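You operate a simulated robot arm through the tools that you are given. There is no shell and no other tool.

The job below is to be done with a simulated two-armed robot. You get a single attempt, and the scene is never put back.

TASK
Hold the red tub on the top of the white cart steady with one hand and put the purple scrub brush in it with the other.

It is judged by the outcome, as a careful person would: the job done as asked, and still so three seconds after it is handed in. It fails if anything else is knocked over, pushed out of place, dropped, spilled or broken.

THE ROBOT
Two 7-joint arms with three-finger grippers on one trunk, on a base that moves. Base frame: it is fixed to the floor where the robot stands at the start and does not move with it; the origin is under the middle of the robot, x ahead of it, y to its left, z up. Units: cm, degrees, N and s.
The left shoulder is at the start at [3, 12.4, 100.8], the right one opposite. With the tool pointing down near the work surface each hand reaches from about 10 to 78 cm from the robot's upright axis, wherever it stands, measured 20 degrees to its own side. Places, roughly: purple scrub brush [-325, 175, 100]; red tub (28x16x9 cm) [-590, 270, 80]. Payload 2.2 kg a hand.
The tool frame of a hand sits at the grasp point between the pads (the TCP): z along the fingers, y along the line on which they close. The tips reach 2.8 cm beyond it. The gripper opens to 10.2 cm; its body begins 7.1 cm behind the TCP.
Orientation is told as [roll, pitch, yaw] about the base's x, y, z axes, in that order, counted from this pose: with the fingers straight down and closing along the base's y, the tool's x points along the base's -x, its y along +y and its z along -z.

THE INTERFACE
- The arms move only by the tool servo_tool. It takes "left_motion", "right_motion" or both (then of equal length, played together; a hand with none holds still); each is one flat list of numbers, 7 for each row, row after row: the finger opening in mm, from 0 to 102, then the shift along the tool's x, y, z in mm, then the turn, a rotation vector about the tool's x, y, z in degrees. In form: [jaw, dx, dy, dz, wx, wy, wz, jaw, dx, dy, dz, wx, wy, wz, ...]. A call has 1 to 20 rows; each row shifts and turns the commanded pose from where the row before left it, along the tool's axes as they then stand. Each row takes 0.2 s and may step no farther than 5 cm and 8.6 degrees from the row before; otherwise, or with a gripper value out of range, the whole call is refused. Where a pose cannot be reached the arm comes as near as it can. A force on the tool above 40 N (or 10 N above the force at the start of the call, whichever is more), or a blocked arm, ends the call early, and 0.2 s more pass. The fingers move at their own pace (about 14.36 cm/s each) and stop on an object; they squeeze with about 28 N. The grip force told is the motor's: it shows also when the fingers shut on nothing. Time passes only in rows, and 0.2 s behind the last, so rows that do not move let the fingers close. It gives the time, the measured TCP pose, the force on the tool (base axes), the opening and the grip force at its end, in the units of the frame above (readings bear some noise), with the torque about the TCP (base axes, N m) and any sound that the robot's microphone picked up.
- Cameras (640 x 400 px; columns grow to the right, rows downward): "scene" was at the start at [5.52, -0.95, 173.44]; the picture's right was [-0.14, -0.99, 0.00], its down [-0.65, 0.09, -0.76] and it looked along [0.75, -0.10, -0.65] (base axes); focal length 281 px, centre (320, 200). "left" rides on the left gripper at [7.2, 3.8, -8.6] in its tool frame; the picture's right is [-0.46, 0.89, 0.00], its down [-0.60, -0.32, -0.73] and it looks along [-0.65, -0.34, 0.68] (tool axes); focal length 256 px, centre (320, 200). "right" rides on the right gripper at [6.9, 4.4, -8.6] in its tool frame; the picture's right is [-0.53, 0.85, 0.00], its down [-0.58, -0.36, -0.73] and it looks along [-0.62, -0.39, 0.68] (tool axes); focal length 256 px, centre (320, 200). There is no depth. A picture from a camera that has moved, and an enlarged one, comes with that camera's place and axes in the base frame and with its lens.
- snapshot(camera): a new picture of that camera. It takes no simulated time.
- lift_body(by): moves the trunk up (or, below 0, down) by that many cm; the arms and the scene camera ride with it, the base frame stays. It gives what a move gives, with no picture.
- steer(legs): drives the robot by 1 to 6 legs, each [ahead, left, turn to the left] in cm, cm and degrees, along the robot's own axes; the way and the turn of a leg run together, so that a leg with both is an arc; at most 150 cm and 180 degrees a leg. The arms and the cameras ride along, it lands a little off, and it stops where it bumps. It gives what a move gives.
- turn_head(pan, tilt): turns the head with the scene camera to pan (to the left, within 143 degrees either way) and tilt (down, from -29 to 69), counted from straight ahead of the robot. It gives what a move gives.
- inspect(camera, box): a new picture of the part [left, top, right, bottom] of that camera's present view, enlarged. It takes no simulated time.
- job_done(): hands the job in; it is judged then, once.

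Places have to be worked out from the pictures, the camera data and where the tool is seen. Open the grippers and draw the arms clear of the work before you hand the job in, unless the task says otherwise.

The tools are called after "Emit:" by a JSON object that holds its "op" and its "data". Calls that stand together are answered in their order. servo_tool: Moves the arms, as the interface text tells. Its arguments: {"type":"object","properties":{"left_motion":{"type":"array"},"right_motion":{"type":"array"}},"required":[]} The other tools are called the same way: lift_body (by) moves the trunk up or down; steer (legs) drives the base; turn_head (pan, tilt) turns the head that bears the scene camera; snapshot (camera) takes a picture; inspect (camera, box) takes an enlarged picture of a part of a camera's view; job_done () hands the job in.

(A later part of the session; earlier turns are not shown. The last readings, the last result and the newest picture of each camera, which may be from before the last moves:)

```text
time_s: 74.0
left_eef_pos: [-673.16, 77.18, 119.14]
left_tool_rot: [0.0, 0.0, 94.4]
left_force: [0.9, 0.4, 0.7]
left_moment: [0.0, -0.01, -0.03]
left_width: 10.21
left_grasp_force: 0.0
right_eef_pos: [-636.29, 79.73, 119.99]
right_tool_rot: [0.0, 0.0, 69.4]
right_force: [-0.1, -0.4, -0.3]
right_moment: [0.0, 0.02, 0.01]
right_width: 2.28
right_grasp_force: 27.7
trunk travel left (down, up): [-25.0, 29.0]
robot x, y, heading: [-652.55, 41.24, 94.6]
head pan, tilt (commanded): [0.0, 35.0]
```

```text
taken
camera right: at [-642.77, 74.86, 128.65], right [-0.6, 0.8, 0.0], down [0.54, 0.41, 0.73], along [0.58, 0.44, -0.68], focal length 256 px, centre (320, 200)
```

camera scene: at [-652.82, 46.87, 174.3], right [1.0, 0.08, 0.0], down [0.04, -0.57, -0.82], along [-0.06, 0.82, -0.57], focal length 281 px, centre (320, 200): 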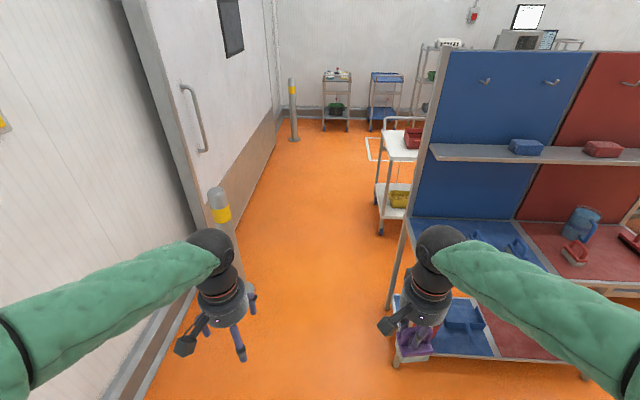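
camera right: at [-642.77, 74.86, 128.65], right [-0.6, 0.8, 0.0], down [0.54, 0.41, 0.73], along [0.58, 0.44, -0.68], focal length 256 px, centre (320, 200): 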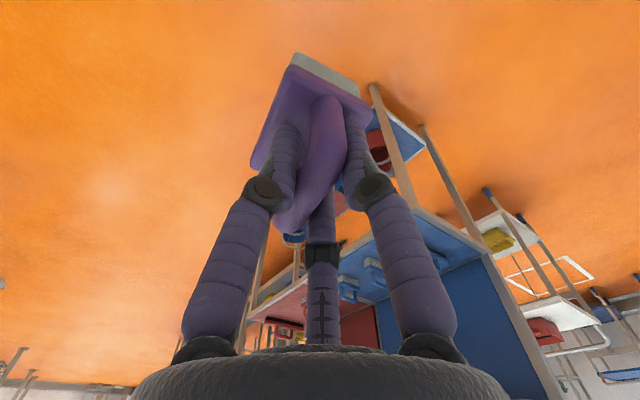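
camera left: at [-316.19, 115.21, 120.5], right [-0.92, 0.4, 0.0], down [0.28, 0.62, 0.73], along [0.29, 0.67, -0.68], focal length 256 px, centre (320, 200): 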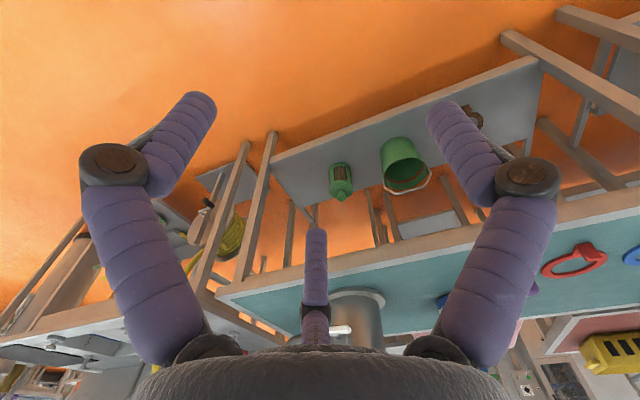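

I'm at (-652.6, 41) facing north; the corridor between the table (x≈-615) and the bollard (x≈-733, y≈190) leads to the cart, whose west edge is about x=-614. I turn to face east and shift to x≈-672, then strafe north in short legs.

Emit:
{"op": "steer", "data": {"legs": [[0, 0, -94.6], [-20, 0, 0]]}}

Emit:
{"op": "turn_head", "data": {"pan": 60, "tilt": 35}}

Emit:
{"op": "snapshot", "data": {"camera": "scene"}}

```text
time_s: 79.7
left_eef_pos: [-634.36, 57.9, 119.16]
left_tool_rot: [0.0, -0.1, -2.5]
left_force: [-0.4, -1.1, 0.3]
left_moment: [0.0, -0.02, -0.01]
left_width: 10.2
left_grasp_force: 0.1
right_eef_pos: [-636.12, 21.16, 119.92]
right_tool_rot: [0.0, -0.1, -27.5]
right_force: [0.0, 0.9, -1.2]
right_moment: [0.02, -0.04, -0.03]
right_width: 2.27
right_grasp_force: 27.9
trunk travel left (down, up): [-25.0, 29.0]
robot x, y, heading: [-672.47, 41.6, -2.2]
head pan, tilt (commanded): [0.0, 35.0]
```

```text
time_s: 81.0
left_eef_pos: [-634.17, 57.78, 119.15]
left_tool_rot: [0.0, 0.0, -2.4]
left_force: [-0.3, -0.1, -0.5]
left_moment: [0.03, 0.0, 0.04]
left_width: 10.18
left_grasp_force: 0.0
right_eef_pos: [-635.89, 21.01, 119.76]
right_tool_rot: [0.0, 0.0, -27.4]
right_force: [-0.2, -0.1, -1.0]
right_moment: [-0.01, -0.02, 0.02]
right_width: 2.27
right_grasp_force: 27.9
trunk travel left (down, up): [-25.0, 29.0]
robot x, y, heading: [-672.44, 41.93, -2.5]
head pan, tilt (commanded): [60.0, 35.0]
```

```text
taken
camera scene: at [-670.8, 49.47, 174.31], right [0.84, -0.54, 0.0], down [-0.31, -0.48, -0.82], along [0.44, 0.69, -0.57], focal length 281 px, centre (320, 200)
```

scene: 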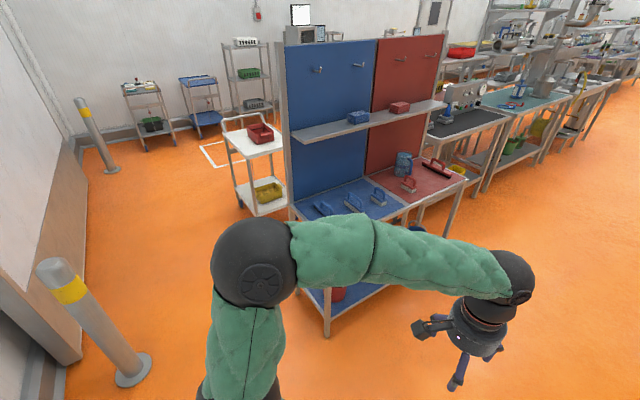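

The bollard base is near (-720,173) and the table's left leg at x≈-614, so I tuck both hands 8 cm closer to slip between them safely.

Emit:
{"op": "servo_tool", "data": {"left_motion": [102, 40, 0, 0, 0, 0, 0, 102, 40, 0, 0, 0, 0, 0, 102, 0, 0, 0, 0, 0, 0], "right_motion": [0, 36.25, -16.9, 0, 0, 0, 0, 0, 36.25, -16.9, 0, 0, 0, 0, 0, 0, 0, 0, 0, 0, 0]}}

Emit:
{"op": "steer", "data": {"legs": [[4, 50, 2.5]]}}

Emit:
{"op": "snapshot", "data": {"camera": "scene"}}

```text
time_s: 81.8
left_eef_pos: [-642.12, 58.26, 119.08]
left_tool_rot: [0.1, 0.1, -2.4]
left_force: [0.8, -0.6, -0.1]
left_moment: [-0.02, -0.01, 0.02]
left_width: 10.21
left_grasp_force: 0.1
right_eef_pos: [-643.86, 21.35, 119.75]
right_tool_rot: [0.0, 0.1, -27.3]
right_force: [0.7, 0.5, -1.6]
right_moment: [0.01, 0.01, 0.01]
right_width: 2.28
right_grasp_force: 27.8
trunk travel left (down, up): [-25.0, 29.0]
robot x, y, heading: [-672.5, 41.84, -2.4]
head pan, tilt (commanded): [60.0, 35.0]
```

```text
time_s: 84.7
left_eef_pos: [-637.99, 108.82, 119.04]
left_tool_rot: [0.0, 0.0, 0.1]
left_force: [0.1, -0.8, 0.3]
left_moment: [0.0, -0.02, 0.02]
left_width: 10.2
left_grasp_force: 0.0
right_eef_pos: [-638.15, 71.83, 119.88]
right_tool_rot: [0.1, 0.0, -24.8]
right_force: [-0.5, -0.6, -1.0]
right_moment: [-0.05, -0.04, -0.03]
right_width: 2.29
right_grasp_force: 28.0
trunk travel left (down, up): [-25.0, 29.0]
robot x, y, heading: [-667.54, 90.56, 0.0]
head pan, tilt (commanded): [60.0, 35.0]
```

```text
taken
camera scene: at [-666.12, 98.78, 174.3], right [0.87, -0.5, 0.0], down [-0.29, -0.5, -0.82], along [0.41, 0.71, -0.57], focal length 281 px, centre (320, 200)
```

scene: 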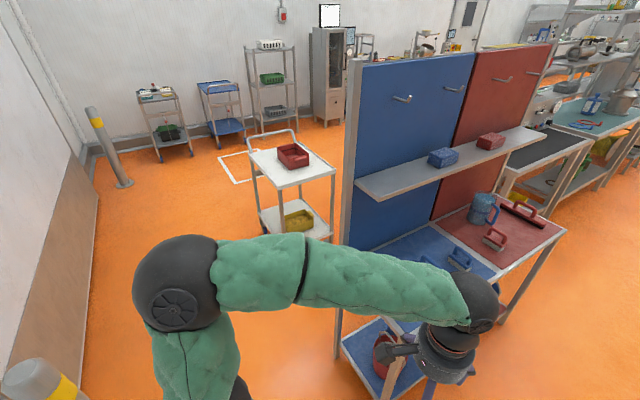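

Clearance on both sides looks fine (left hand at x=-638, board edge at x≈-614.6). I continue north in two short legs.

Emit:
{"op": "steer", "data": {"legs": [[0, 60, 0]]}}

Emit:
{"op": "turn_head", "data": {"pan": 130, "tilt": 60}}

Emit:
{"op": "snapshot", "data": {"camera": "scene"}}

```text
time_s: 88.1
left_eef_pos: [-637.38, 167.81, 119.08]
left_tool_rot: [0.0, 0.0, -0.6]
left_force: [0.4, 0.9, -0.4]
left_moment: [-0.02, -0.01, 0.01]
left_width: 10.21
left_grasp_force: 0.1
right_eef_pos: [-638.13, 130.89, 119.94]
right_tool_rot: [0.0, 0.0, -25.7]
right_force: [-0.1, -0.4, -0.2]
right_moment: [0.01, 0.01, -0.01]
right_width: 2.28
right_grasp_force: 27.5
trunk travel left (down, up): [-25.0, 29.0]
robot x, y, heading: [-667.36, 150.27, -0.8]
head pan, tilt (commanded): [60.0, 35.0]
```

```text
time_s: 89.5
left_eef_pos: [-637.42, 167.82, 118.97]
left_tool_rot: [0.0, 0.0, -0.7]
left_force: [-0.2, -0.5, 0.0]
left_moment: [-0.03, -0.02, -0.01]
left_width: 10.21
left_grasp_force: 0.0
right_eef_pos: [-638.14, 130.82, 119.92]
right_tool_rot: [0.0, 0.0, -25.7]
right_force: [-0.3, 0.4, -0.6]
right_moment: [0.01, 0.0, 0.03]
right_width: 2.29
right_grasp_force: 28.0
trunk travel left (down, up): [-25.0, 29.0]
robot x, y, heading: [-667.47, 150.36, -0.9]
head pan, tilt (commanded): [130.0, 60.0]
```

```text
taken
camera scene: at [-674.47, 155.78, 170.88], right [0.77, 0.63, 0.0], down [0.55, -0.67, -0.5], along [-0.32, 0.39, -0.87], focal length 281 px, centre (320, 200)
```

scene: 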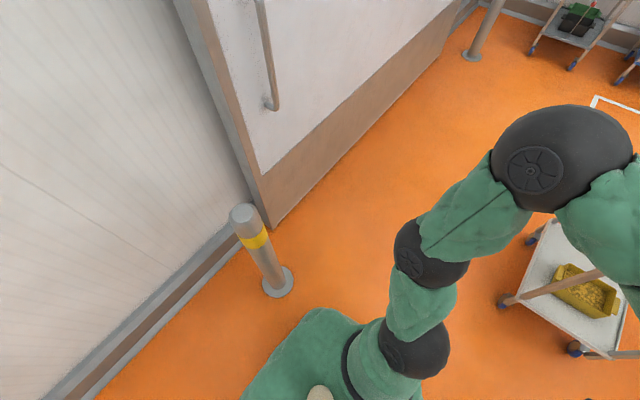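

Bollard (-720,173) is clear behind the base. I continue north 105 cm and then look at the tub.

Emit:
{"op": "steer", "data": {"legs": [[0, 105, 0.9]]}}

Emit:
{"op": "turn_head", "data": {"pan": 0, "tilt": 50}}

Emit:
{"op": "snapshot", "data": {"camera": "scene"}}

```text
time_s: 94.8
left_eef_pos: [-636.8, 271.79, 119.06]
left_tool_rot: [0.0, 0.0, -0.1]
left_force: [0.2, -0.1, -0.1]
left_moment: [-0.02, 0.01, 0.01]
left_width: 10.2
left_grasp_force: 0.1
right_eef_pos: [-637.13, 234.89, 119.91]
right_tool_rot: [-0.1, -0.1, -25.0]
right_force: [-0.6, -0.6, -0.9]
right_moment: [-0.01, -0.03, 0.02]
right_width: 2.29
right_grasp_force: 27.8
trunk travel left (down, up): [-25.0, 29.0]
robot x, y, heading: [-666.38, 254.18, -0.2]
head pan, tilt (commanded): [130.0, 60.0]
```

```text
time_s: 96.9
left_eef_pos: [-636.85, 271.74, 119.12]
left_tool_rot: [0.1, -0.1, -0.1]
left_force: [0.1, -0.5, -0.3]
left_moment: [-0.02, 0.01, 0.01]
left_width: 10.2
left_grasp_force: 0.1
right_eef_pos: [-637.25, 234.77, 119.94]
right_tool_rot: [0.0, 0.0, -25.1]
right_force: [0.7, -0.9, 0.1]
right_moment: [-0.02, 0.01, -0.01]
right_width: 2.29
right_grasp_force: 28.2
trunk travel left (down, up): [-25.0, 29.0]
robot x, y, heading: [-666.73, 254.2, 0.2]
head pan, tilt (commanded): [0.0, 50.0]
```

```text
taken
camera scene: at [-661.82, 254.22, 172.13], right [0.0, -1.0, 0.0], down [-0.77, 0.0, -0.64], along [0.64, 0.0, -0.77], focal length 281 px, centre (320, 200)
```

scene: 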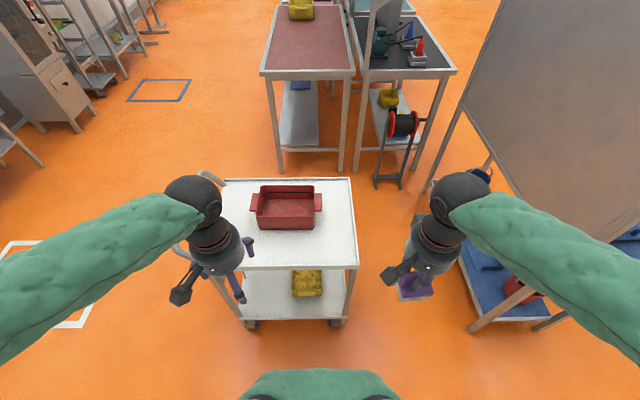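

The tub stands crosswise (long axis along y) on the cart directly ahead, with small lug handles on its ends. I enlarge it for measurements.

Emit:
{"op": "inspect", "data": {"camera": "scene", "box": [216, 160, 376, 260]}}

Emit:
{"op": "inspect", "data": {"camera": "scene", "box": [238, 175, 334, 235]}}

Emit:
{"op": "snapshot", "data": {"camera": "left"}}

```text
4.00 times, centred on (296, 210) of scene
camera zoom: at [-661.82, 254.22, 172.13], right [0.0, -1.0, 0.0], down [-0.77, 0.0, -0.64], along [0.64, 0.0, -0.77], focal length 1123 px, centre (416, 160)
```

zoom: 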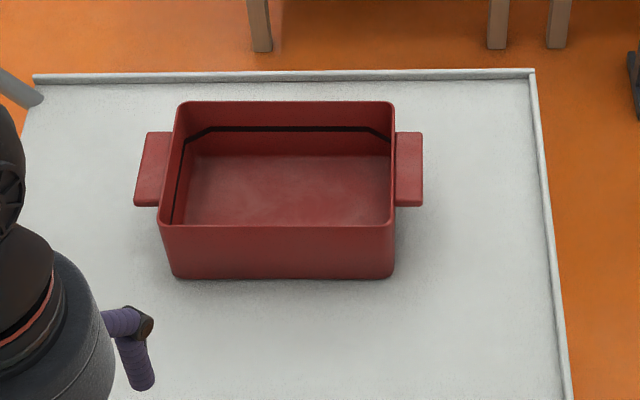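

```text
6.67 times, centred on (286, 205) of scene
camera zoom: at [-661.82, 254.22, 172.13], right [0.0, -1.0, 0.0], down [-0.77, 0.0, -0.64], along [0.64, 0.0, -0.77], focal length 1872 px, centre (547, 167)
```

zoom: 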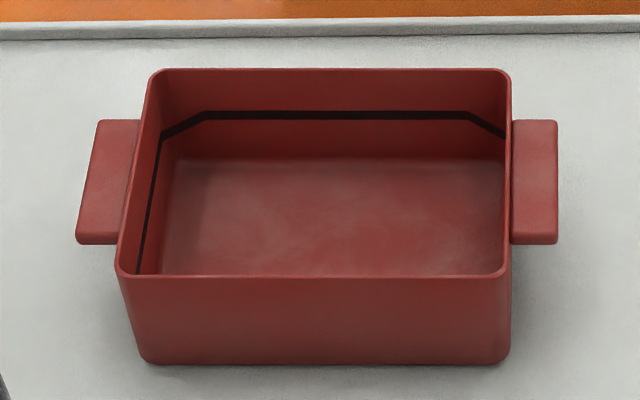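

```text
taken
camera left: at [-643.98, 275.63, 127.7], right [0.47, 0.88, 0.0], down [0.6, -0.32, 0.73], along [0.65, -0.34, -0.68], focal length 256 px, centre (320, 200)
```

left: 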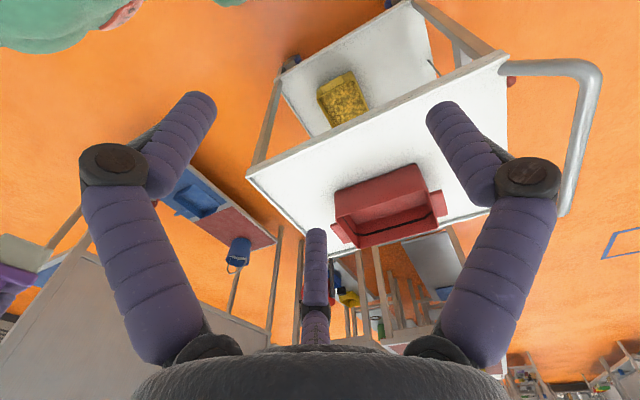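

From the scene view the tub (28 cm incl. lugs) has its rim near z≈85–86, x about -598.6…-583, y about 256…279. I enlarge the left-hand view to triangulate its height.

Emit:
{"op": "inspect", "data": {"camera": "left", "box": [310, 145, 470, 245]}}

```text
4.00 times, centred on (390, 195) of left
camera zoom: at [-643.98, 275.63, 127.7], right [0.47, 0.88, 0.0], down [0.6, -0.32, 0.73], along [0.65, -0.34, -0.68], focal length 1024 px, centre (40, 220)
```

zoom: 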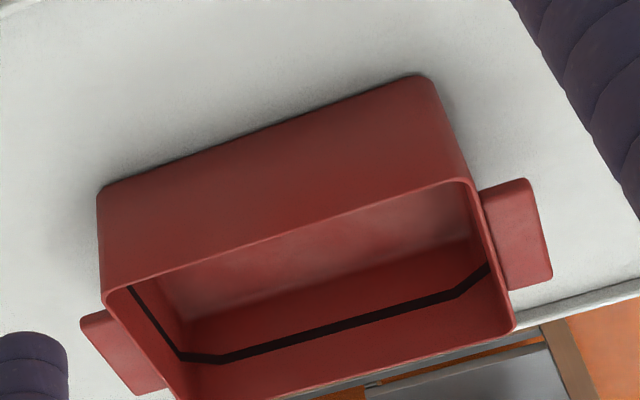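

Triangulating both views: cart top z≈80, tub rim z≈89, tub body x≈-600…-584.5, y≈256.3…277.7, north lug out to y≈281 with its top at z≈88; cart edge x≈-616. I move a bit closer and centre on the tub so both arms reach.

Emit:
{"op": "steer", "data": {"legs": [[9, 15, 0]]}}

Emit:
{"op": "turn_head", "data": {"pan": 0, "tilt": 62}}

Emit:
{"op": "snapshot", "data": {"camera": "scene"}}

```text
time_s: 98.4
left_eef_pos: [-628.02, 286.9, 119.09]
left_tool_rot: [-0.1, 0.0, -0.2]
left_force: [0.0, 0.7, -0.2]
left_moment: [-0.03, 0.02, 0.0]
left_width: 10.21
left_grasp_force: 0.0
right_eef_pos: [-628.38, 249.96, 119.83]
right_tool_rot: [0.0, -0.1, -25.2]
right_force: [-0.3, -0.3, -1.8]
right_moment: [-0.02, 0.0, 0.02]
right_width: 2.3
right_grasp_force: 27.7
trunk travel left (down, up): [-25.0, 29.0]
robot x, y, heading: [-657.93, 269.04, -0.1]
head pan, tilt (commanded): [0.0, 50.0]
```

```text
time_s: 99.2
left_eef_pos: [-628.04, 286.82, 119.03]
left_tool_rot: [0.1, -0.1, -0.2]
left_force: [0.8, -0.7, 0.1]
left_moment: [0.04, -0.02, -0.01]
left_width: 10.2
left_grasp_force: 0.0
right_eef_pos: [-628.41, 249.87, 119.88]
right_tool_rot: [0.0, -0.1, -25.3]
right_force: [0.3, -0.1, -1.7]
right_moment: [-0.02, -0.01, 0.0]
right_width: 2.25
right_grasp_force: 27.9
trunk travel left (down, up): [-25.0, 29.0]
robot x, y, heading: [-657.93, 268.82, -0.2]
head pan, tilt (commanded): [0.0, 62.0]
```

```text
taken
camera scene: at [-654.3, 269.28, 170.65], right [0.0, -1.0, 0.0], down [-0.88, 0.0, -0.47], along [0.47, 0.0, -0.88], focal length 281 px, centre (320, 200)
```

scene: 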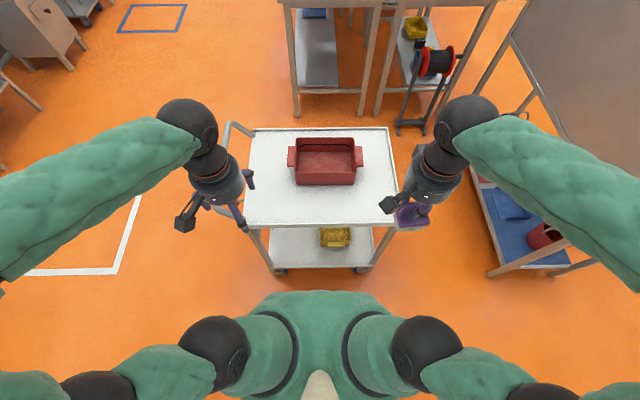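

The robot is at (-658,269), centred on the tub with both arms able to reach (~66 cm). I enlarge the tub once more to refine its position.

Emit:
{"op": "inspect", "data": {"camera": "scene", "box": [270, 120, 382, 190]}}

Emit:
{"op": "snapshot", "data": {"camera": "left"}}

Emit:
{"op": "snapshot", "data": {"camera": "right"}}

```text
5.71 times, centred on (326, 155) of scene
camera zoom: at [-654.3, 269.28, 170.65], right [0.0, -1.0, 0.0], down [-0.88, 0.0, -0.47], along [0.47, 0.0, -0.88], focal length 1604 px, centre (286, 457)
```

zoom: 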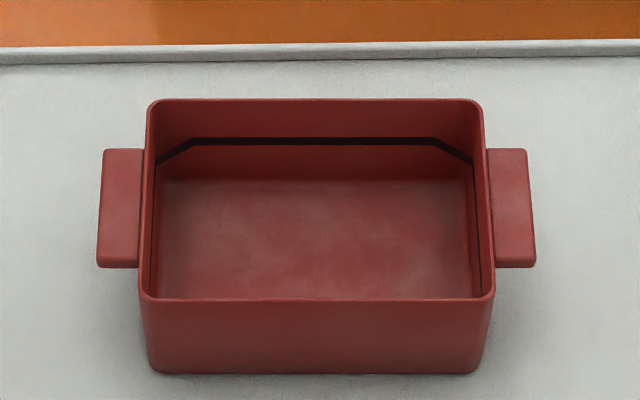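

```text
taken
camera left: at [-635.18, 290.7, 127.71], right [0.47, 0.88, 0.0], down [0.6, -0.32, 0.73], along [0.65, -0.34, -0.68], focal length 256 px, centre (320, 200)
```

left: 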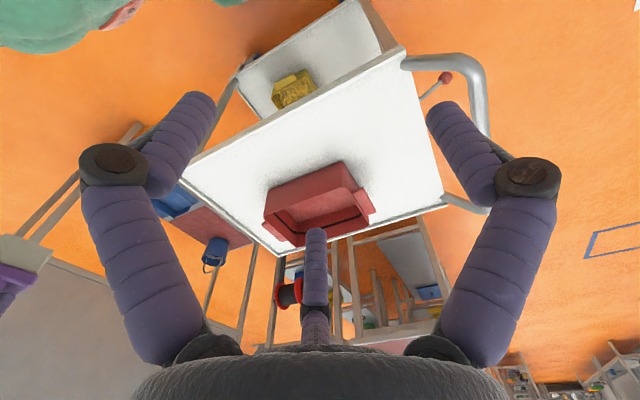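

```text
taken
camera right: at [-632.73, 256.74, 128.58], right [0.84, 0.54, 0.0], down [0.37, -0.58, 0.73], along [0.39, -0.62, -0.68], focal length 256 px, centre (320, 200)
```

right: 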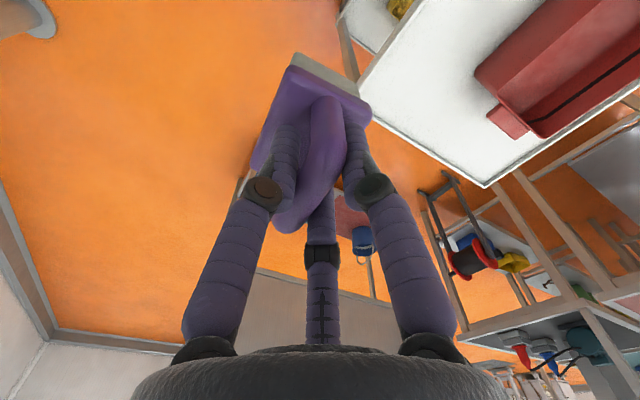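

Refined: tub centre (-592.2, 267.4), north wall inner face y≈277.8, north lug outer face y≈281.0, rim z≈89. The left hand will clamp wall plus lug from above: two fingers inside, one outside. I move it above that end first, staying high.

Emit:
{"op": "servo_tool", "data": {"left_motion": [90, -44.75, -10.25, 0, 0, 0, 0, 90, -44.75, -10.25, 0, 0, 0, 0, 90, -44.75, -10.25, 0, 0, 0, 0, 90, -44.75, -10.25, 0, 0, 0, 0, 90, -44.75, -10.25, 0, 0, 0, 0, 90, -44.75, -10.25, 0, 0, 0, 0, 90, -44.75, -10.25, 0, 0, 0, 0, 90, -44.75, -10.25, 0, 0, 0, 0, 90, 0, 0, 40, 0, 0, 0, 90, 0, 0, 40, 0, 0, 0, 90, 0, 0, 40, 0, 0, 0, 90, 0, 0, 0, 0, 0, 0]}}

Emit:
{"op": "snapshot", "data": {"camera": "left"}}

Emit:
{"op": "snapshot", "data": {"camera": "scene"}}

```text
time_s: 101.8
left_eef_pos: [-592.01, 278.92, 106.77]
left_tool_rot: [0.0, 0.0, -0.2]
left_force: [-0.5, -0.4, -0.7]
left_moment: [-0.01, -0.03, 0.01]
left_width: 8.98
left_grasp_force: 0.1
right_eef_pos: [-628.39, 249.87, 119.81]
right_tool_rot: [0.1, 0.0, -25.2]
right_force: [0.2, -0.6, -0.5]
right_moment: [0.0, 0.0, -0.01]
right_width: 2.28
right_grasp_force: 28.5
trunk travel left (down, up): [-25.0, 29.0]
robot x, y, heading: [-657.71, 269.04, -0.2]
head pan, tilt (commanded): [0.0, 62.0]
```

```text
taken
camera left: at [-599.17, 282.71, 115.4], right [0.47, 0.88, 0.0], down [0.6, -0.32, 0.73], along [0.65, -0.34, -0.68], focal length 256 px, centre (320, 200)
```

left: 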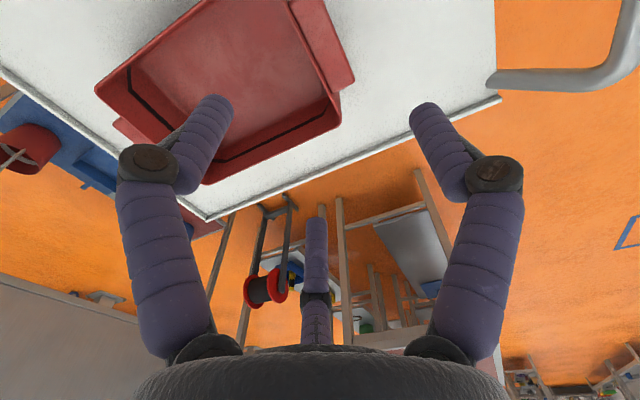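

```text
taken
camera scene: at [-654.27, 269.29, 170.65], right [0.0, -1.0, 0.0], down [-0.88, 0.0, -0.47], along [0.47, 0.0, -0.88], focal length 281 px, centre (320, 200)
```

scene: 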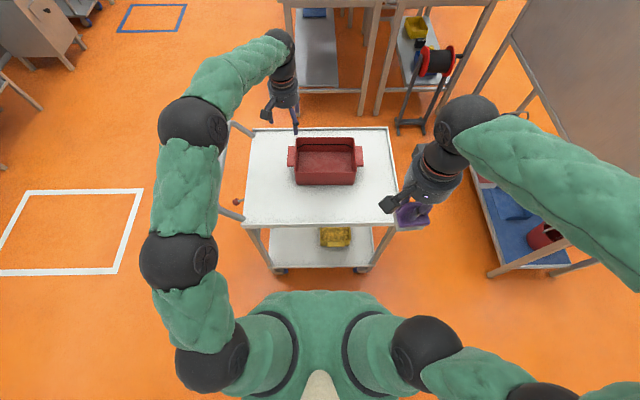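

The hand is at (-592.0, 278.9, 106.8), and the lug edge projects where I expect it. I lower to just above the rim and check.

Emit:
{"op": "servo_tool", "data": {"left_motion": [90, 1.5, -3.5, 45, 0, 0, 0, 90, 0, 0, 45, 0, 0, 0, 90, 0, 0, 43, 0, 0, 0, 90, 0, 0, 0, 0, 0, 0]}}

Emit:
{"op": "snapshot", "data": {"camera": "left"}}

Emit:
{"op": "inspect", "data": {"camera": "scene", "box": [240, 80, 400, 180]}}

```text
time_s: 102.8
left_eef_pos: [-592.06, 278.22, 93.44]
left_tool_rot: [0.0, -0.1, -0.2]
left_force: [0.9, -0.5, 0.0]
left_moment: [0.01, -0.03, -0.01]
left_width: 8.98
left_grasp_force: 0.1
right_eef_pos: [-628.46, 250.0, 119.86]
right_tool_rot: [0.1, 0.1, -25.2]
right_force: [-0.7, -0.4, -1.1]
right_moment: [0.03, 0.0, 0.01]
right_width: 2.28
right_grasp_force: 27.7
trunk travel left (down, up): [-25.0, 29.0]
robot x, y, heading: [-657.59, 269.26, -0.3]
head pan, tilt (commanded): [0.0, 62.0]
```

```text
taken
camera left: at [-599.24, 282.1, 102.06], right [0.47, 0.88, 0.0], down [0.6, -0.32, 0.73], along [0.65, -0.34, -0.68], focal length 256 px, centre (320, 200)
```

left: 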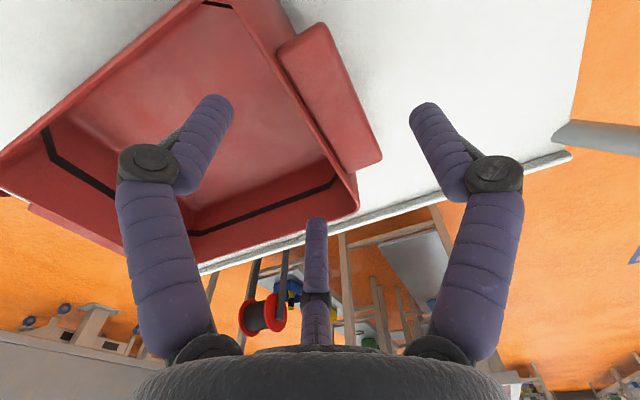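

```text
4.00 times, centred on (320, 130) of scene
camera zoom: at [-654.33, 269.33, 170.65], right [0.0, -1.0, 0.0], down [-0.88, 0.0, -0.47], along [0.47, 0.0, -0.88], focal length 1123 px, centre (320, 480)
```

zoom: 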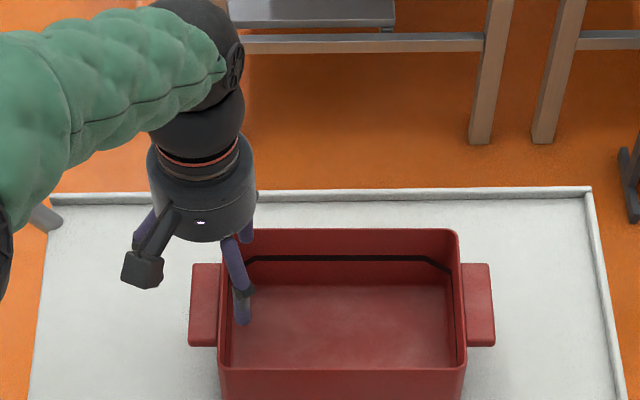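

Fingers line up: two will enter inside the tub (about 1 cm from the walls) and one goes outside the lug with ~2 cm clearance. I lower 6.4 cm with a tiny correction.

Emit:
{"op": "servo_tool", "data": {"left_motion": [86, 3, 2, 20, 0, 0, 0, 86, 0, 0, 22, 0, 0, 0, 86, 0, 0, 20, 0, 0, 0, 86, 0, 0, 0, 0, 0, 0]}}

Emit:
{"op": "snapshot", "data": {"camera": "left"}}

Emit:
{"op": "inspect", "data": {"camera": "scene", "box": [240, 80, 400, 200]}}

```text
time_s: 103.8
left_eef_pos: [-592.59, 278.56, 87.3]
left_tool_rot: [0.0, 0.0, -0.3]
left_force: [0.2, 0.4, 0.4]
left_moment: [0.0, -0.01, -0.01]
left_width: 8.6
left_grasp_force: 0.0
right_eef_pos: [-628.41, 249.93, 119.86]
right_tool_rot: [0.0, -0.1, -25.3]
right_force: [-0.3, -0.5, -0.6]
right_moment: [0.01, 0.01, -0.01]
right_width: 2.3
right_grasp_force: 28.2
trunk travel left (down, up): [-25.0, 29.0]
robot x, y, heading: [-657.78, 269.06, -0.0]
head pan, tilt (commanded): [0.0, 62.0]
```

```text
taken
camera left: at [-599.76, 282.38, 96.0], right [0.47, 0.88, 0.0], down [0.6, -0.32, 0.73], along [0.65, -0.34, -0.68], focal length 256 px, centre (320, 200)
```

left: 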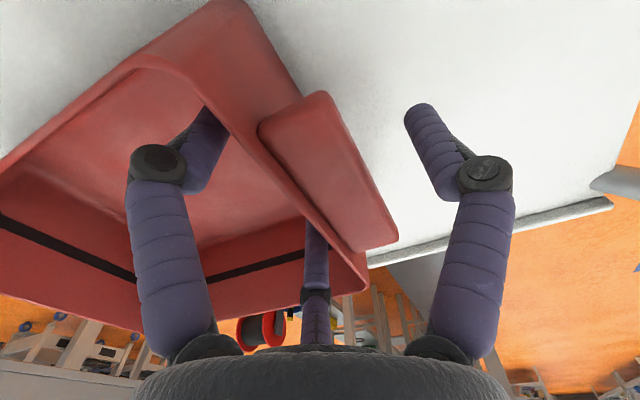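

```text
3.33 times, centred on (320, 140) of scene
camera zoom: at [-654.28, 269.31, 170.65], right [0.0, -1.0, 0.0], down [-0.88, 0.0, -0.47], along [0.47, 0.0, -0.88], focal length 936 px, centre (320, 400)
```

zoom: 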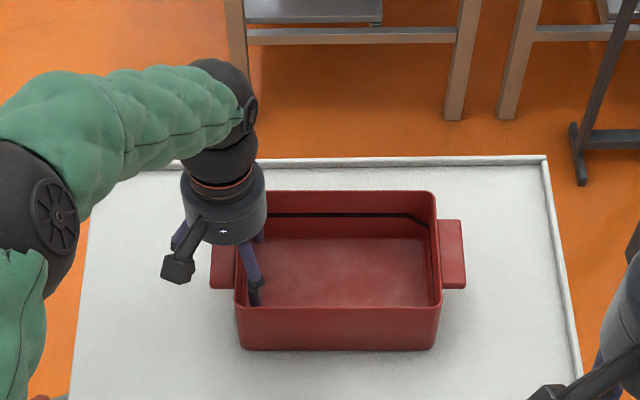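

Two fingers are inside the tub and one outside the lug, with no contact forces. I close gradually, watching for the tub shifting.

Emit:
{"op": "servo_tool", "data": {"left_motion": [75, 0, 0, 0, 0, 0, 0, 66, 0, 0, 0, 0, 0, 0, 60, 0, 0, 0, 0, 0, 0, 56, 0, 0, 0, 0, 0, 0, 56, 0, 0, 0, 0, 0, 0]}}

Emit:
{"op": "snapshot", "data": {"camera": "left"}}

Emit:
{"op": "inspect", "data": {"camera": "scene", "box": [240, 80, 400, 200]}}

```text
time_s: 105.0
left_eef_pos: [-592.64, 278.42, 87.28]
left_tool_rot: [0.0, 0.0, -0.2]
left_force: [-0.2, -0.4, -0.5]
left_moment: [0.01, -0.01, -0.06]
left_width: 5.6
left_grasp_force: 0.0
right_eef_pos: [-628.26, 249.9, 119.88]
right_tool_rot: [0.0, -0.1, -25.3]
right_force: [-0.8, 0.4, -1.1]
right_moment: [0.04, -0.01, 0.0]
right_width: 2.27
right_grasp_force: 27.7
trunk travel left (down, up): [-25.0, 29.0]
robot x, y, heading: [-657.63, 268.96, -0.1]
head pan, tilt (commanded): [0.0, 62.0]
```

```text
taken
camera left: at [-599.76, 282.37, 96.01], right [0.47, 0.88, 0.0], down [0.6, -0.32, 0.73], along [0.65, -0.34, -0.68], focal length 256 px, centre (320, 200)
```

left: 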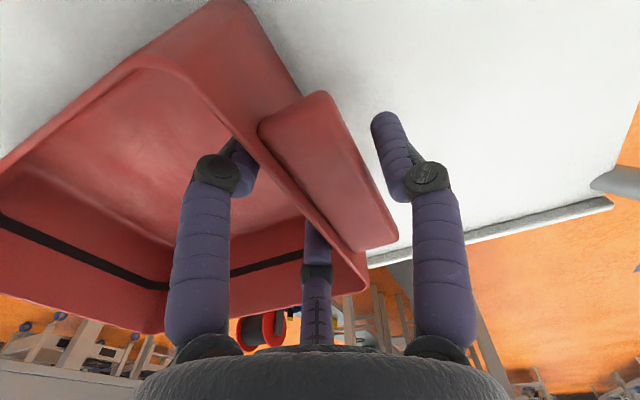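

```text
3.33 times, centred on (320, 140) of scene
camera zoom: at [-654.27, 269.32, 170.65], right [0.0, -1.0, 0.0], down [-0.88, 0.0, -0.47], along [0.47, 0.0, -0.88], focal length 936 px, centre (320, 400)
```

zoom: 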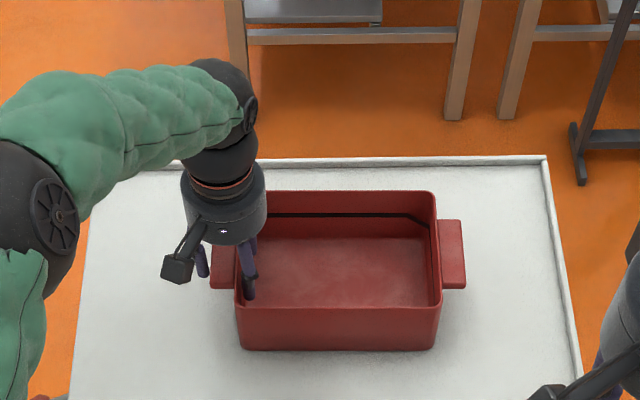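

The tub has not moved and both sides still have similar gaps. I close the rest of the way in small steps.

Emit:
{"op": "servo_tool", "data": {"left_motion": [50, 0, 0, 0, 0, 0, 0, 46, 0, 0, 0, 0, 0, 0, 42, 0, 0, 0, 0, 0, 0, 42, 0, 0, 0, 0, 0, 0]}}

Emit:
{"op": "snapshot", "data": {"camera": "left"}}

Emit:
{"op": "inspect", "data": {"camera": "scene", "box": [240, 80, 400, 200]}}

```text
time_s: 106.0
left_eef_pos: [-592.64, 278.56, 87.44]
left_tool_rot: [0.0, -0.1, -0.2]
left_force: [-0.2, 0.8, 2.3]
left_moment: [-0.84, 0.21, 0.02]
left_width: 4.38
left_grasp_force: 28.2
right_eef_pos: [-628.45, 249.93, 119.88]
right_tool_rot: [0.0, 0.1, -25.2]
right_force: [-0.6, 0.0, -1.2]
right_moment: [-0.02, 0.01, -0.01]
right_width: 2.29
right_grasp_force: 27.5
trunk travel left (down, up): [-25.0, 29.0]
robot x, y, heading: [-657.72, 269.03, -0.2]
head pan, tilt (commanded): [0.0, 62.0]
```

```text
taken
camera left: at [-599.75, 282.38, 96.05], right [0.47, 0.88, 0.0], down [0.6, -0.32, 0.73], along [0.65, -0.34, -0.68], focal length 256 px, centre (320, 200)
```

left: 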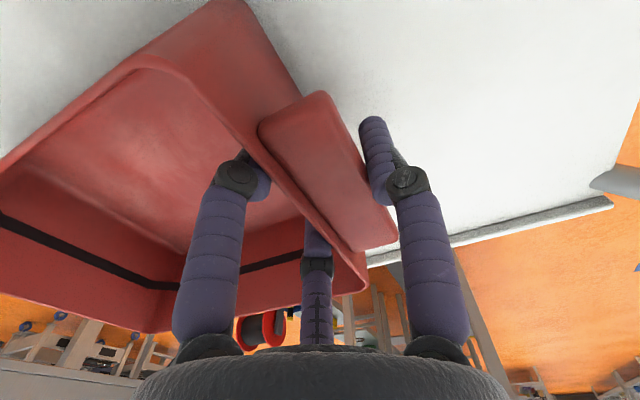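

```text
3.33 times, centred on (320, 140) of scene
camera zoom: at [-654.29, 269.33, 170.65], right [0.0, -1.0, 0.0], down [-0.88, 0.0, -0.47], along [0.47, 0.0, -0.88], focal length 936 px, centre (320, 400)
```

zoom: 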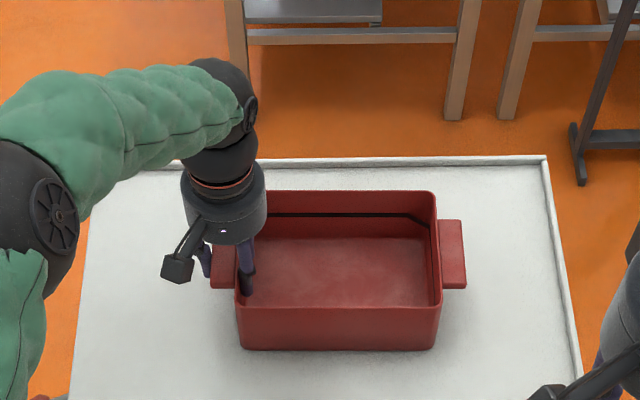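

Left hand now clamps the tub's north wall and lug (28 N, 4.4 cm) without moving it. Next I turn the right hand 30° so its camera faces away from the left hand, and carry the brush over the southern half of the tub at the present height.

Emit:
{"op": "servo_tool", "data": {"right_motion": [0, 0, 0, 0, 0, 0, -7.5, 0, 0, 0, 0, 0, 0, -7.5, 0, 0, 0, 0, 0, 0, -7.5, 0, 0, 0, 0, 0, 0, -7.5, 0, -42.6, 10.6, 0, 0, 0, 0, 0, -42.6, 10.6, 0, 0, 0, 0, 0, -42.6, 10.6, 0, 0, 0, 0, 0, -42.6, 10.6, 0, 0, 0, 0, 0, -42.6, 10.6, 0, 0, 0, 0, 0, -42.6, 10.6, 0, 0, 0, 0, 0, 0, 0, 0, 0, 0, 0]}}

Emit:
{"op": "snapshot", "data": {"camera": "scene"}}

```text
time_s: 108.4
left_eef_pos: [-592.71, 278.54, 87.34]
left_tool_rot: [0.0, 0.0, -0.1]
left_force: [-1.1, 1.2, 4.6]
left_moment: [-1.24, -0.05, 0.03]
left_width: 4.39
left_grasp_force: 27.8
right_eef_pos: [-603.67, 258.7, 120.17]
right_tool_rot: [0.1, 0.0, 4.8]
right_force: [-0.4, 0.3, -0.9]
right_moment: [0.01, -0.03, 0.02]
right_width: 2.31
right_grasp_force: 28.1
trunk travel left (down, up): [-25.0, 29.0]
robot x, y, heading: [-658.23, 269.26, -0.2]
head pan, tilt (commanded): [0.0, 62.0]
```

```text
taken
camera scene: at [-654.33, 269.31, 170.65], right [0.0, -1.0, 0.0], down [-0.88, 0.0, -0.47], along [0.47, 0.0, -0.88], focal length 281 px, centre (320, 200)
```

scene: 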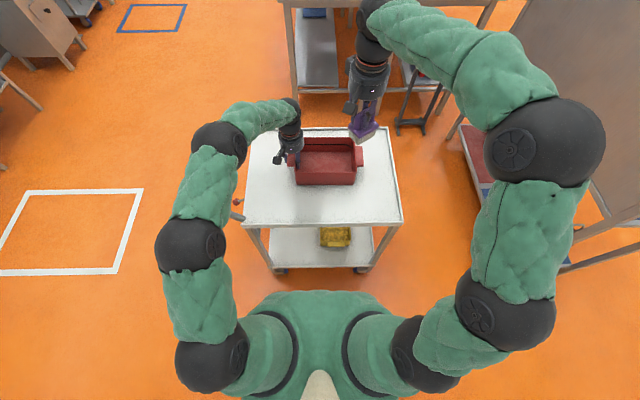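

The left hand's torque reading rose a little (-1.2 N m), so I check closely that the tub and cart have not shifted before going on.

Emit:
{"op": "inspect", "data": {"camera": "scene", "box": [230, 100, 422, 220]}}

Emit:
{"op": "snapshot", "data": {"camera": "left"}}

Emit:
{"op": "snapshot", "data": {"camera": "right"}}

```text
3.33 times, centred on (326, 160) of scene
camera zoom: at [-654.33, 269.31, 170.65], right [0.0, -1.0, 0.0], down [-0.88, 0.0, -0.47], along [0.47, 0.0, -0.88], focal length 936 px, centre (300, 333)
```

zoom: 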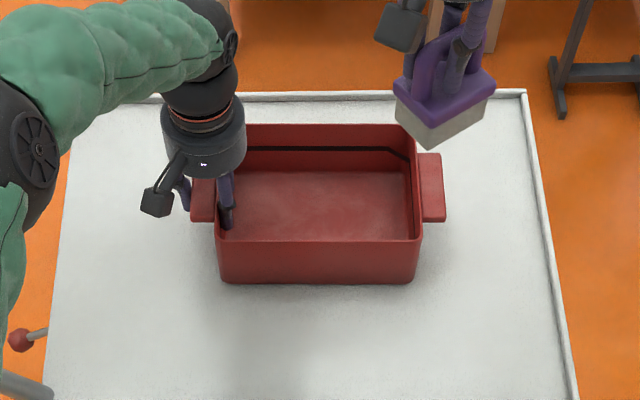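

```text
taken
camera left: at [-599.79, 282.38, 96.04], right [0.47, 0.88, 0.0], down [0.6, -0.32, 0.73], along [0.65, -0.34, -0.68], focal length 256 px, centre (320, 200)
```

left: 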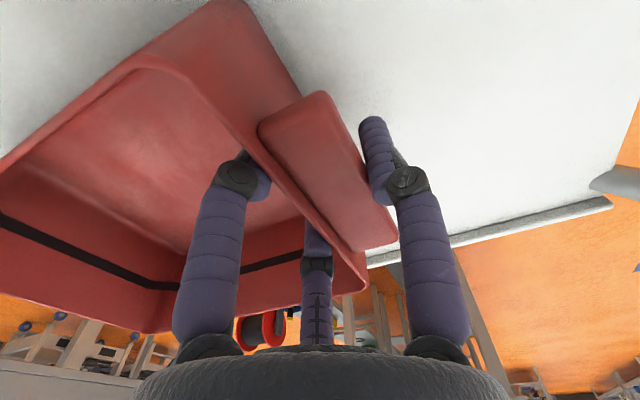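

```text
taken
camera right: at [-610.91, 262.47, 128.89], right [0.46, 0.89, 0.0], down [0.61, -0.32, 0.73], along [0.65, -0.34, -0.68], focal length 256 px, centre (320, 200)
```

right: 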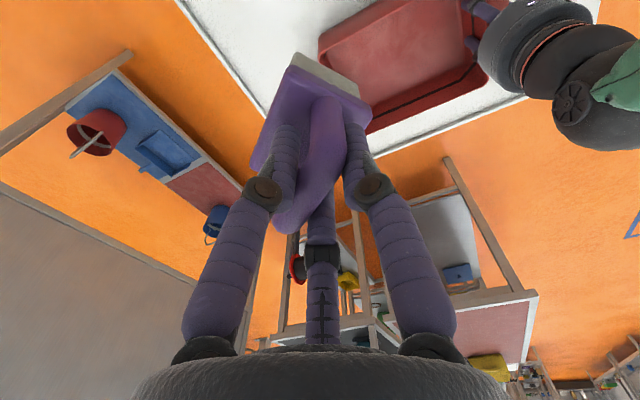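

Tub and cart are unmoved. I bring the brush over the tub's south half (TCP about (-592.4, 264)) and lower until it is just above the rim.

Emit:
{"op": "servo_tool", "data": {"right_motion": [0, -39, 14.5, 0, 0, 0, 0, 0, -39, 14.5, 0, 0, 0, 0, 0, -39, 14.5, 0, 0, 0, 0, 0, 0, 0, 40, 0, 0, 0, 0, 0, 0, 40, 0, 0, 0, 0, 0, 0, 40, 0, 0, 0, 0, 0, 0, 40, 0, 0, 0, 0, 0, 0, 0, 0, 0, 0]}}

Emit:
{"op": "inspect", "data": {"camera": "scene", "box": [230, 80, 422, 200]}}

Emit:
{"op": "snapshot", "data": {"camera": "right"}}

Emit:
{"op": "snapshot", "data": {"camera": "left"}}

```text
time_s: 110.2
left_eef_pos: [-592.65, 278.53, 87.36]
left_tool_rot: [0.0, 0.0, -0.2]
left_force: [-0.5, -0.1, 3.3]
left_moment: [-1.02, -0.15, -0.06]
left_width: 4.41
left_grasp_force: 28.1
right_eef_pos: [-592.41, 263.68, 104.18]
right_tool_rot: [0.0, 0.0, 4.8]
right_force: [-0.4, 0.1, -0.5]
right_moment: [-0.04, 0.02, -0.01]
right_width: 2.3
right_grasp_force: 28.0
trunk travel left (down, up): [-25.0, 29.0]
robot x, y, heading: [-657.88, 269.38, -0.3]
head pan, tilt (commanded): [0.0, 62.0]
```

```text
3.33 times, centred on (326, 140) of scene
camera zoom: at [-654.28, 269.35, 170.65], right [0.0, -1.0, 0.0], down [-0.88, 0.0, -0.47], along [0.47, 0.0, -0.88], focal length 936 px, centre (300, 400)
```

zoom: 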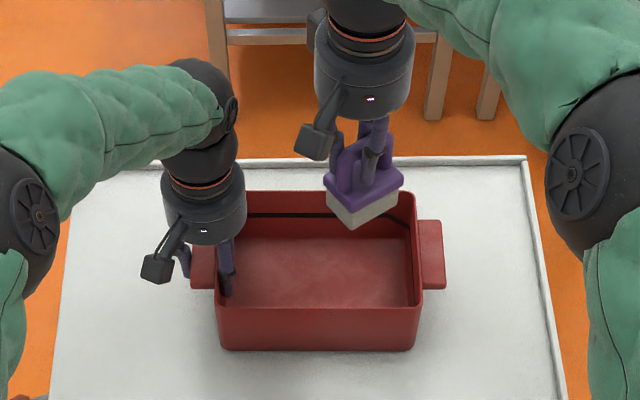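

```text
taken
camera right: at [-599.51, 267.4, 112.89], right [0.46, 0.89, 0.0], down [0.61, -0.32, 0.73], along [0.65, -0.34, -0.68], focal length 256 px, centre (320, 200)
```

right: 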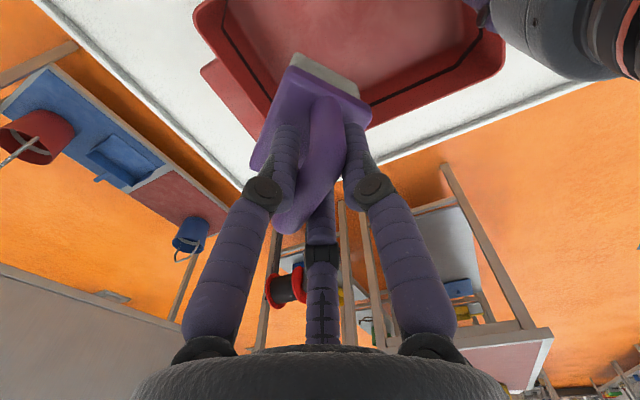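

```text
taken
camera left: at [-599.77, 282.39, 96.01], right [0.47, 0.88, 0.0], down [0.6, -0.32, 0.73], along [0.65, -0.34, -0.68], focal length 256 px, centre (320, 200)
```

left: 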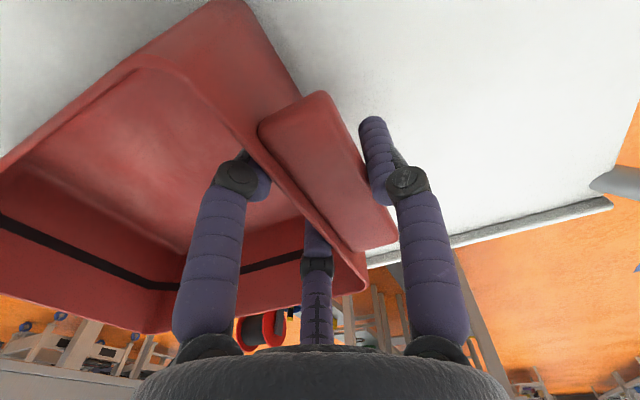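

The brush is over the tub interior; its centre reads (-590.7, 262.7), slightly far, so I shift back 1 cm and lower it into the tub to a few centimetres above the floor.

Emit:
{"op": "servo_tool", "data": {"right_motion": [0, 10, 5, 10, 0, 0, 0, 0, 0, 0, 25, 0, 0, 0, 0, 0, 0, 25, 0, 0, 0, 0, 0, 0, 25, 0, 0, 0, 0, 0, 0, 25, 0, 0, 0, 0, 0, 0, 0, 0, 0, 0]}}

Emit:
{"op": "inspect", "data": {"camera": "scene", "box": [230, 80, 422, 200]}}

Emit:
{"op": "snapshot", "data": {"camera": "right"}}

Emit:
{"op": "snapshot", "data": {"camera": "left"}}

```text
time_s: 111.6
left_eef_pos: [-592.65, 278.53, 87.29]
left_tool_rot: [0.0, 0.0, -0.2]
left_force: [-0.8, 2.0, 3.2]
left_moment: [-0.96, 0.02, -0.06]
left_width: 4.42
left_grasp_force: 28.2
right_eef_pos: [-593.42, 264.26, 92.9]
right_tool_rot: [0.0, 0.0, 4.9]
right_force: [0.5, 0.3, -2.0]
right_moment: [-0.01, -0.04, -0.01]
right_width: 2.3
right_grasp_force: 27.8
trunk travel left (down, up): [-25.0, 29.0]
robot x, y, heading: [-657.95, 269.17, 0.1]
head pan, tilt (commanded): [0.0, 62.0]
```

```text
3.33 times, centred on (326, 140) of scene
camera zoom: at [-654.28, 269.35, 170.65], right [0.0, -1.0, 0.0], down [-0.88, 0.0, -0.47], along [0.47, 0.0, -0.88], focal length 936 px, centre (300, 400)
```

zoom: 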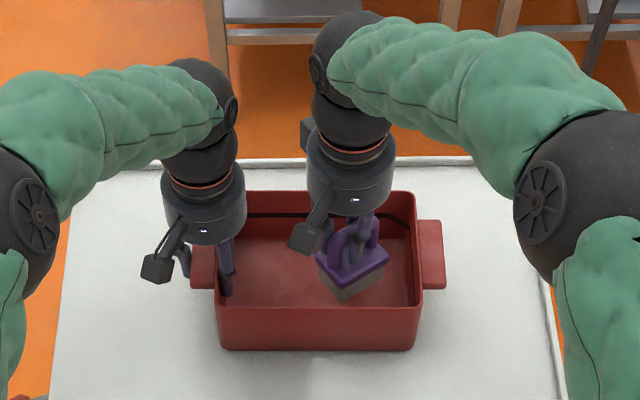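

```text
taken
camera right: at [-600.55, 268.0, 101.6], right [0.46, 0.89, 0.0], down [0.61, -0.32, 0.73], along [0.65, -0.34, -0.68], focal length 256 px, centre (320, 200)
```

right: 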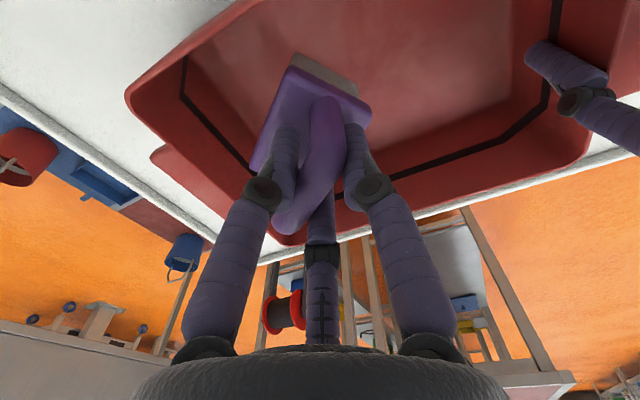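

```text
taken
camera left: at [-599.77, 282.39, 96.02], right [0.47, 0.88, 0.0], down [0.6, -0.32, 0.73], along [0.65, -0.34, -0.68], focal length 256 px, centre (320, 200)
```

left: 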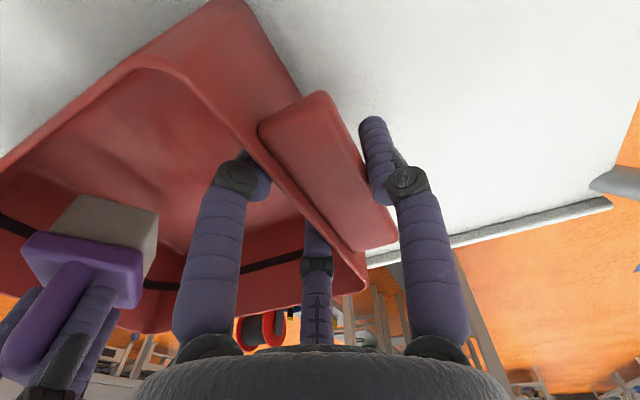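

The brush is well inside the tub, clear of walls and of the left hand. I lower it slowly toward the floor, watching the contact force.

Emit:
{"op": "servo_tool", "data": {"right_motion": [0, 0, 0, 10, 0, 0, 0, 0, 0, 0, 8, 0, 0, 0, 0, 0, 0, 6, 0, 0, 0, 0, 0, 0, 0, 0, 0, 0]}}

Emit:
{"op": "inspect", "data": {"camera": "left", "box": [0, 120, 240, 330]}}

Emit:
{"op": "inspect", "data": {"camera": "scene", "box": [290, 130, 370, 190]}}

```text
time_s: 112.6
left_eef_pos: [-592.57, 278.52, 87.46]
left_tool_rot: [0.0, 0.0, -0.2]
left_force: [-0.9, -0.5, 3.7]
left_moment: [-1.01, 0.0, -0.08]
left_width: 4.4
left_grasp_force: 28.1
right_eef_pos: [-593.44, 264.16, 90.33]
right_tool_rot: [0.2, 0.0, 4.8]
right_force: [1.1, 0.2, -2.3]
right_moment: [0.02, -0.03, -0.01]
right_width: 2.34
right_grasp_force: 27.9
trunk travel left (down, up): [-25.0, 29.0]
robot x, y, heading: [-657.72, 268.93, -0.1]
head pan, tilt (commanded): [0.0, 62.0]
```

```text
1.90 times, centred on (120, 225) of left
camera zoom: at [-599.76, 282.38, 96.02], right [0.47, 0.88, 0.0], down [0.6, -0.32, 0.73], along [0.65, -0.34, -0.68], focal length 488 px, centre (701, 152)
```

zoom: 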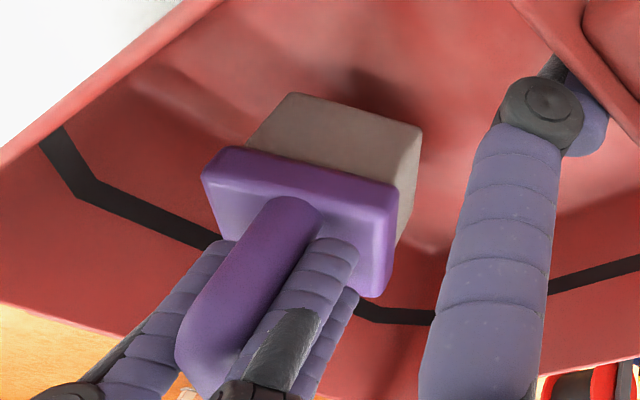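

```text
6.67 times, centred on (330, 160) of scene
camera zoom: at [-654.28, 269.35, 170.65], right [0.0, -1.0, 0.0], down [-0.88, 0.0, -0.47], along [0.47, 0.0, -0.88], focal length 1872 px, centre (253, 467)
```

zoom: 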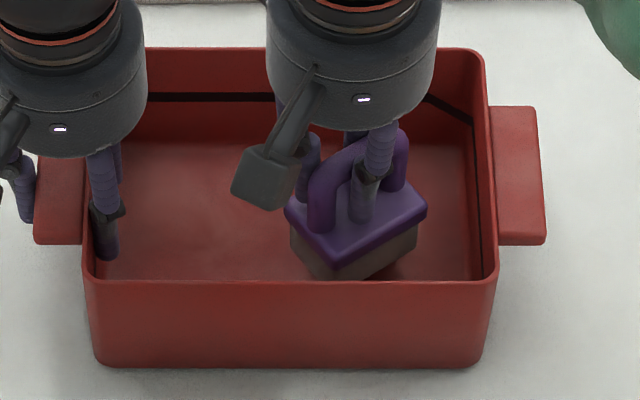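

No contact yet; the shadow still shows a small gap. I lower further in small steps.

Emit:
{"op": "servo_tool", "data": {"right_motion": [0, 0, 0, 4, 0, 0, 0, 0, 0, 0, 4, 0, 0, 0, 0, 0, 0, 3, 0, 0, 0, 0, 0, 0, 0, 0, 0, 0]}}

Emit:
{"op": "inspect", "data": {"camera": "left", "box": [0, 120, 240, 330]}}

```text
time_s: 113.6
left_eef_pos: [-592.7, 278.47, 87.31]
left_tool_rot: [0.1, 0.0, -0.2]
left_force: [-0.6, -0.2, 3.5]
left_moment: [-0.98, -0.04, -0.05]
left_width: 4.39
left_grasp_force: 28.5
right_eef_pos: [-593.33, 264.16, 89.47]
right_tool_rot: [0.1, 0.0, 4.8]
right_force: [0.2, -1.1, -0.4]
right_moment: [0.02, 0.02, 0.01]
right_width: 2.29
right_grasp_force: 27.9
trunk travel left (down, up): [-25.0, 29.0]
robot x, y, heading: [-657.79, 269.18, 0.0]
head pan, tilt (commanded): [0.0, 62.0]
```

```text
1.90 times, centred on (120, 225) of left
camera zoom: at [-599.76, 282.38, 96.02], right [0.47, 0.88, 0.0], down [0.6, -0.32, 0.73], along [0.65, -0.34, -0.68], focal length 488 px, centre (701, 152)
```

zoom: 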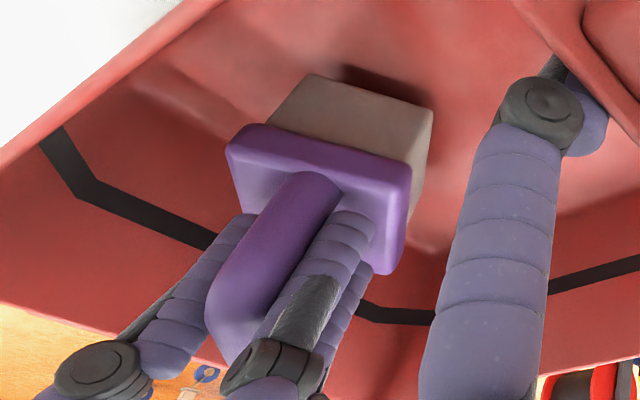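

Still a small gap to the floor shadow and no contact force; I go a few millimetres further.

Emit:
{"op": "servo_tool", "data": {"right_motion": [0, 0, 0, 3, 0, 0, 0, 0, 0, 0, 3, 0, 0, 0, 0, 0, 0, 0, 0, 0, 0]}}

Emit:
{"op": "inspect", "data": {"camera": "left", "box": [0, 120, 240, 330]}}

```text
time_s: 114.4
left_eef_pos: [-592.58, 278.54, 87.29]
left_tool_rot: [0.0, 0.0, -0.2]
left_force: [-0.9, 0.7, 3.7]
left_moment: [-0.99, -0.02, -0.05]
left_width: 4.37
left_grasp_force: 27.6
right_eef_pos: [-593.18, 264.26, 88.73]
right_tool_rot: [-0.1, 0.0, 4.8]
right_force: [-0.4, 1.2, -1.5]
right_moment: [0.02, 0.01, 0.0]
right_width: 2.3
right_grasp_force: 28.0
trunk travel left (down, up): [-25.0, 29.0]
robot x, y, heading: [-657.86, 268.93, -0.5]
head pan, tilt (commanded): [0.0, 62.0]
```

```text
1.90 times, centred on (120, 225) of left
camera zoom: at [-599.76, 282.38, 96.02], right [0.47, 0.88, 0.0], down [0.6, -0.32, 0.73], along [0.65, -0.34, -0.68], focal length 488 px, centre (701, 152)
```

zoom: 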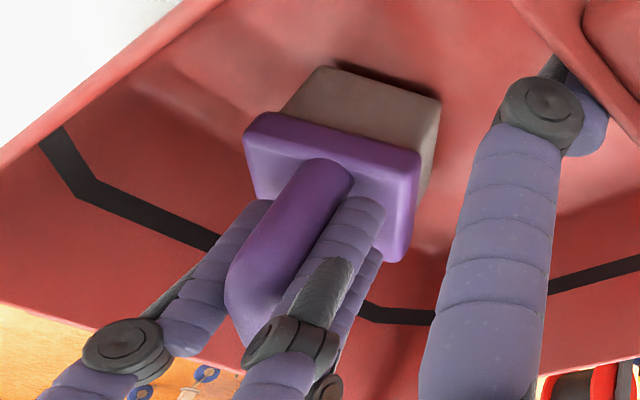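

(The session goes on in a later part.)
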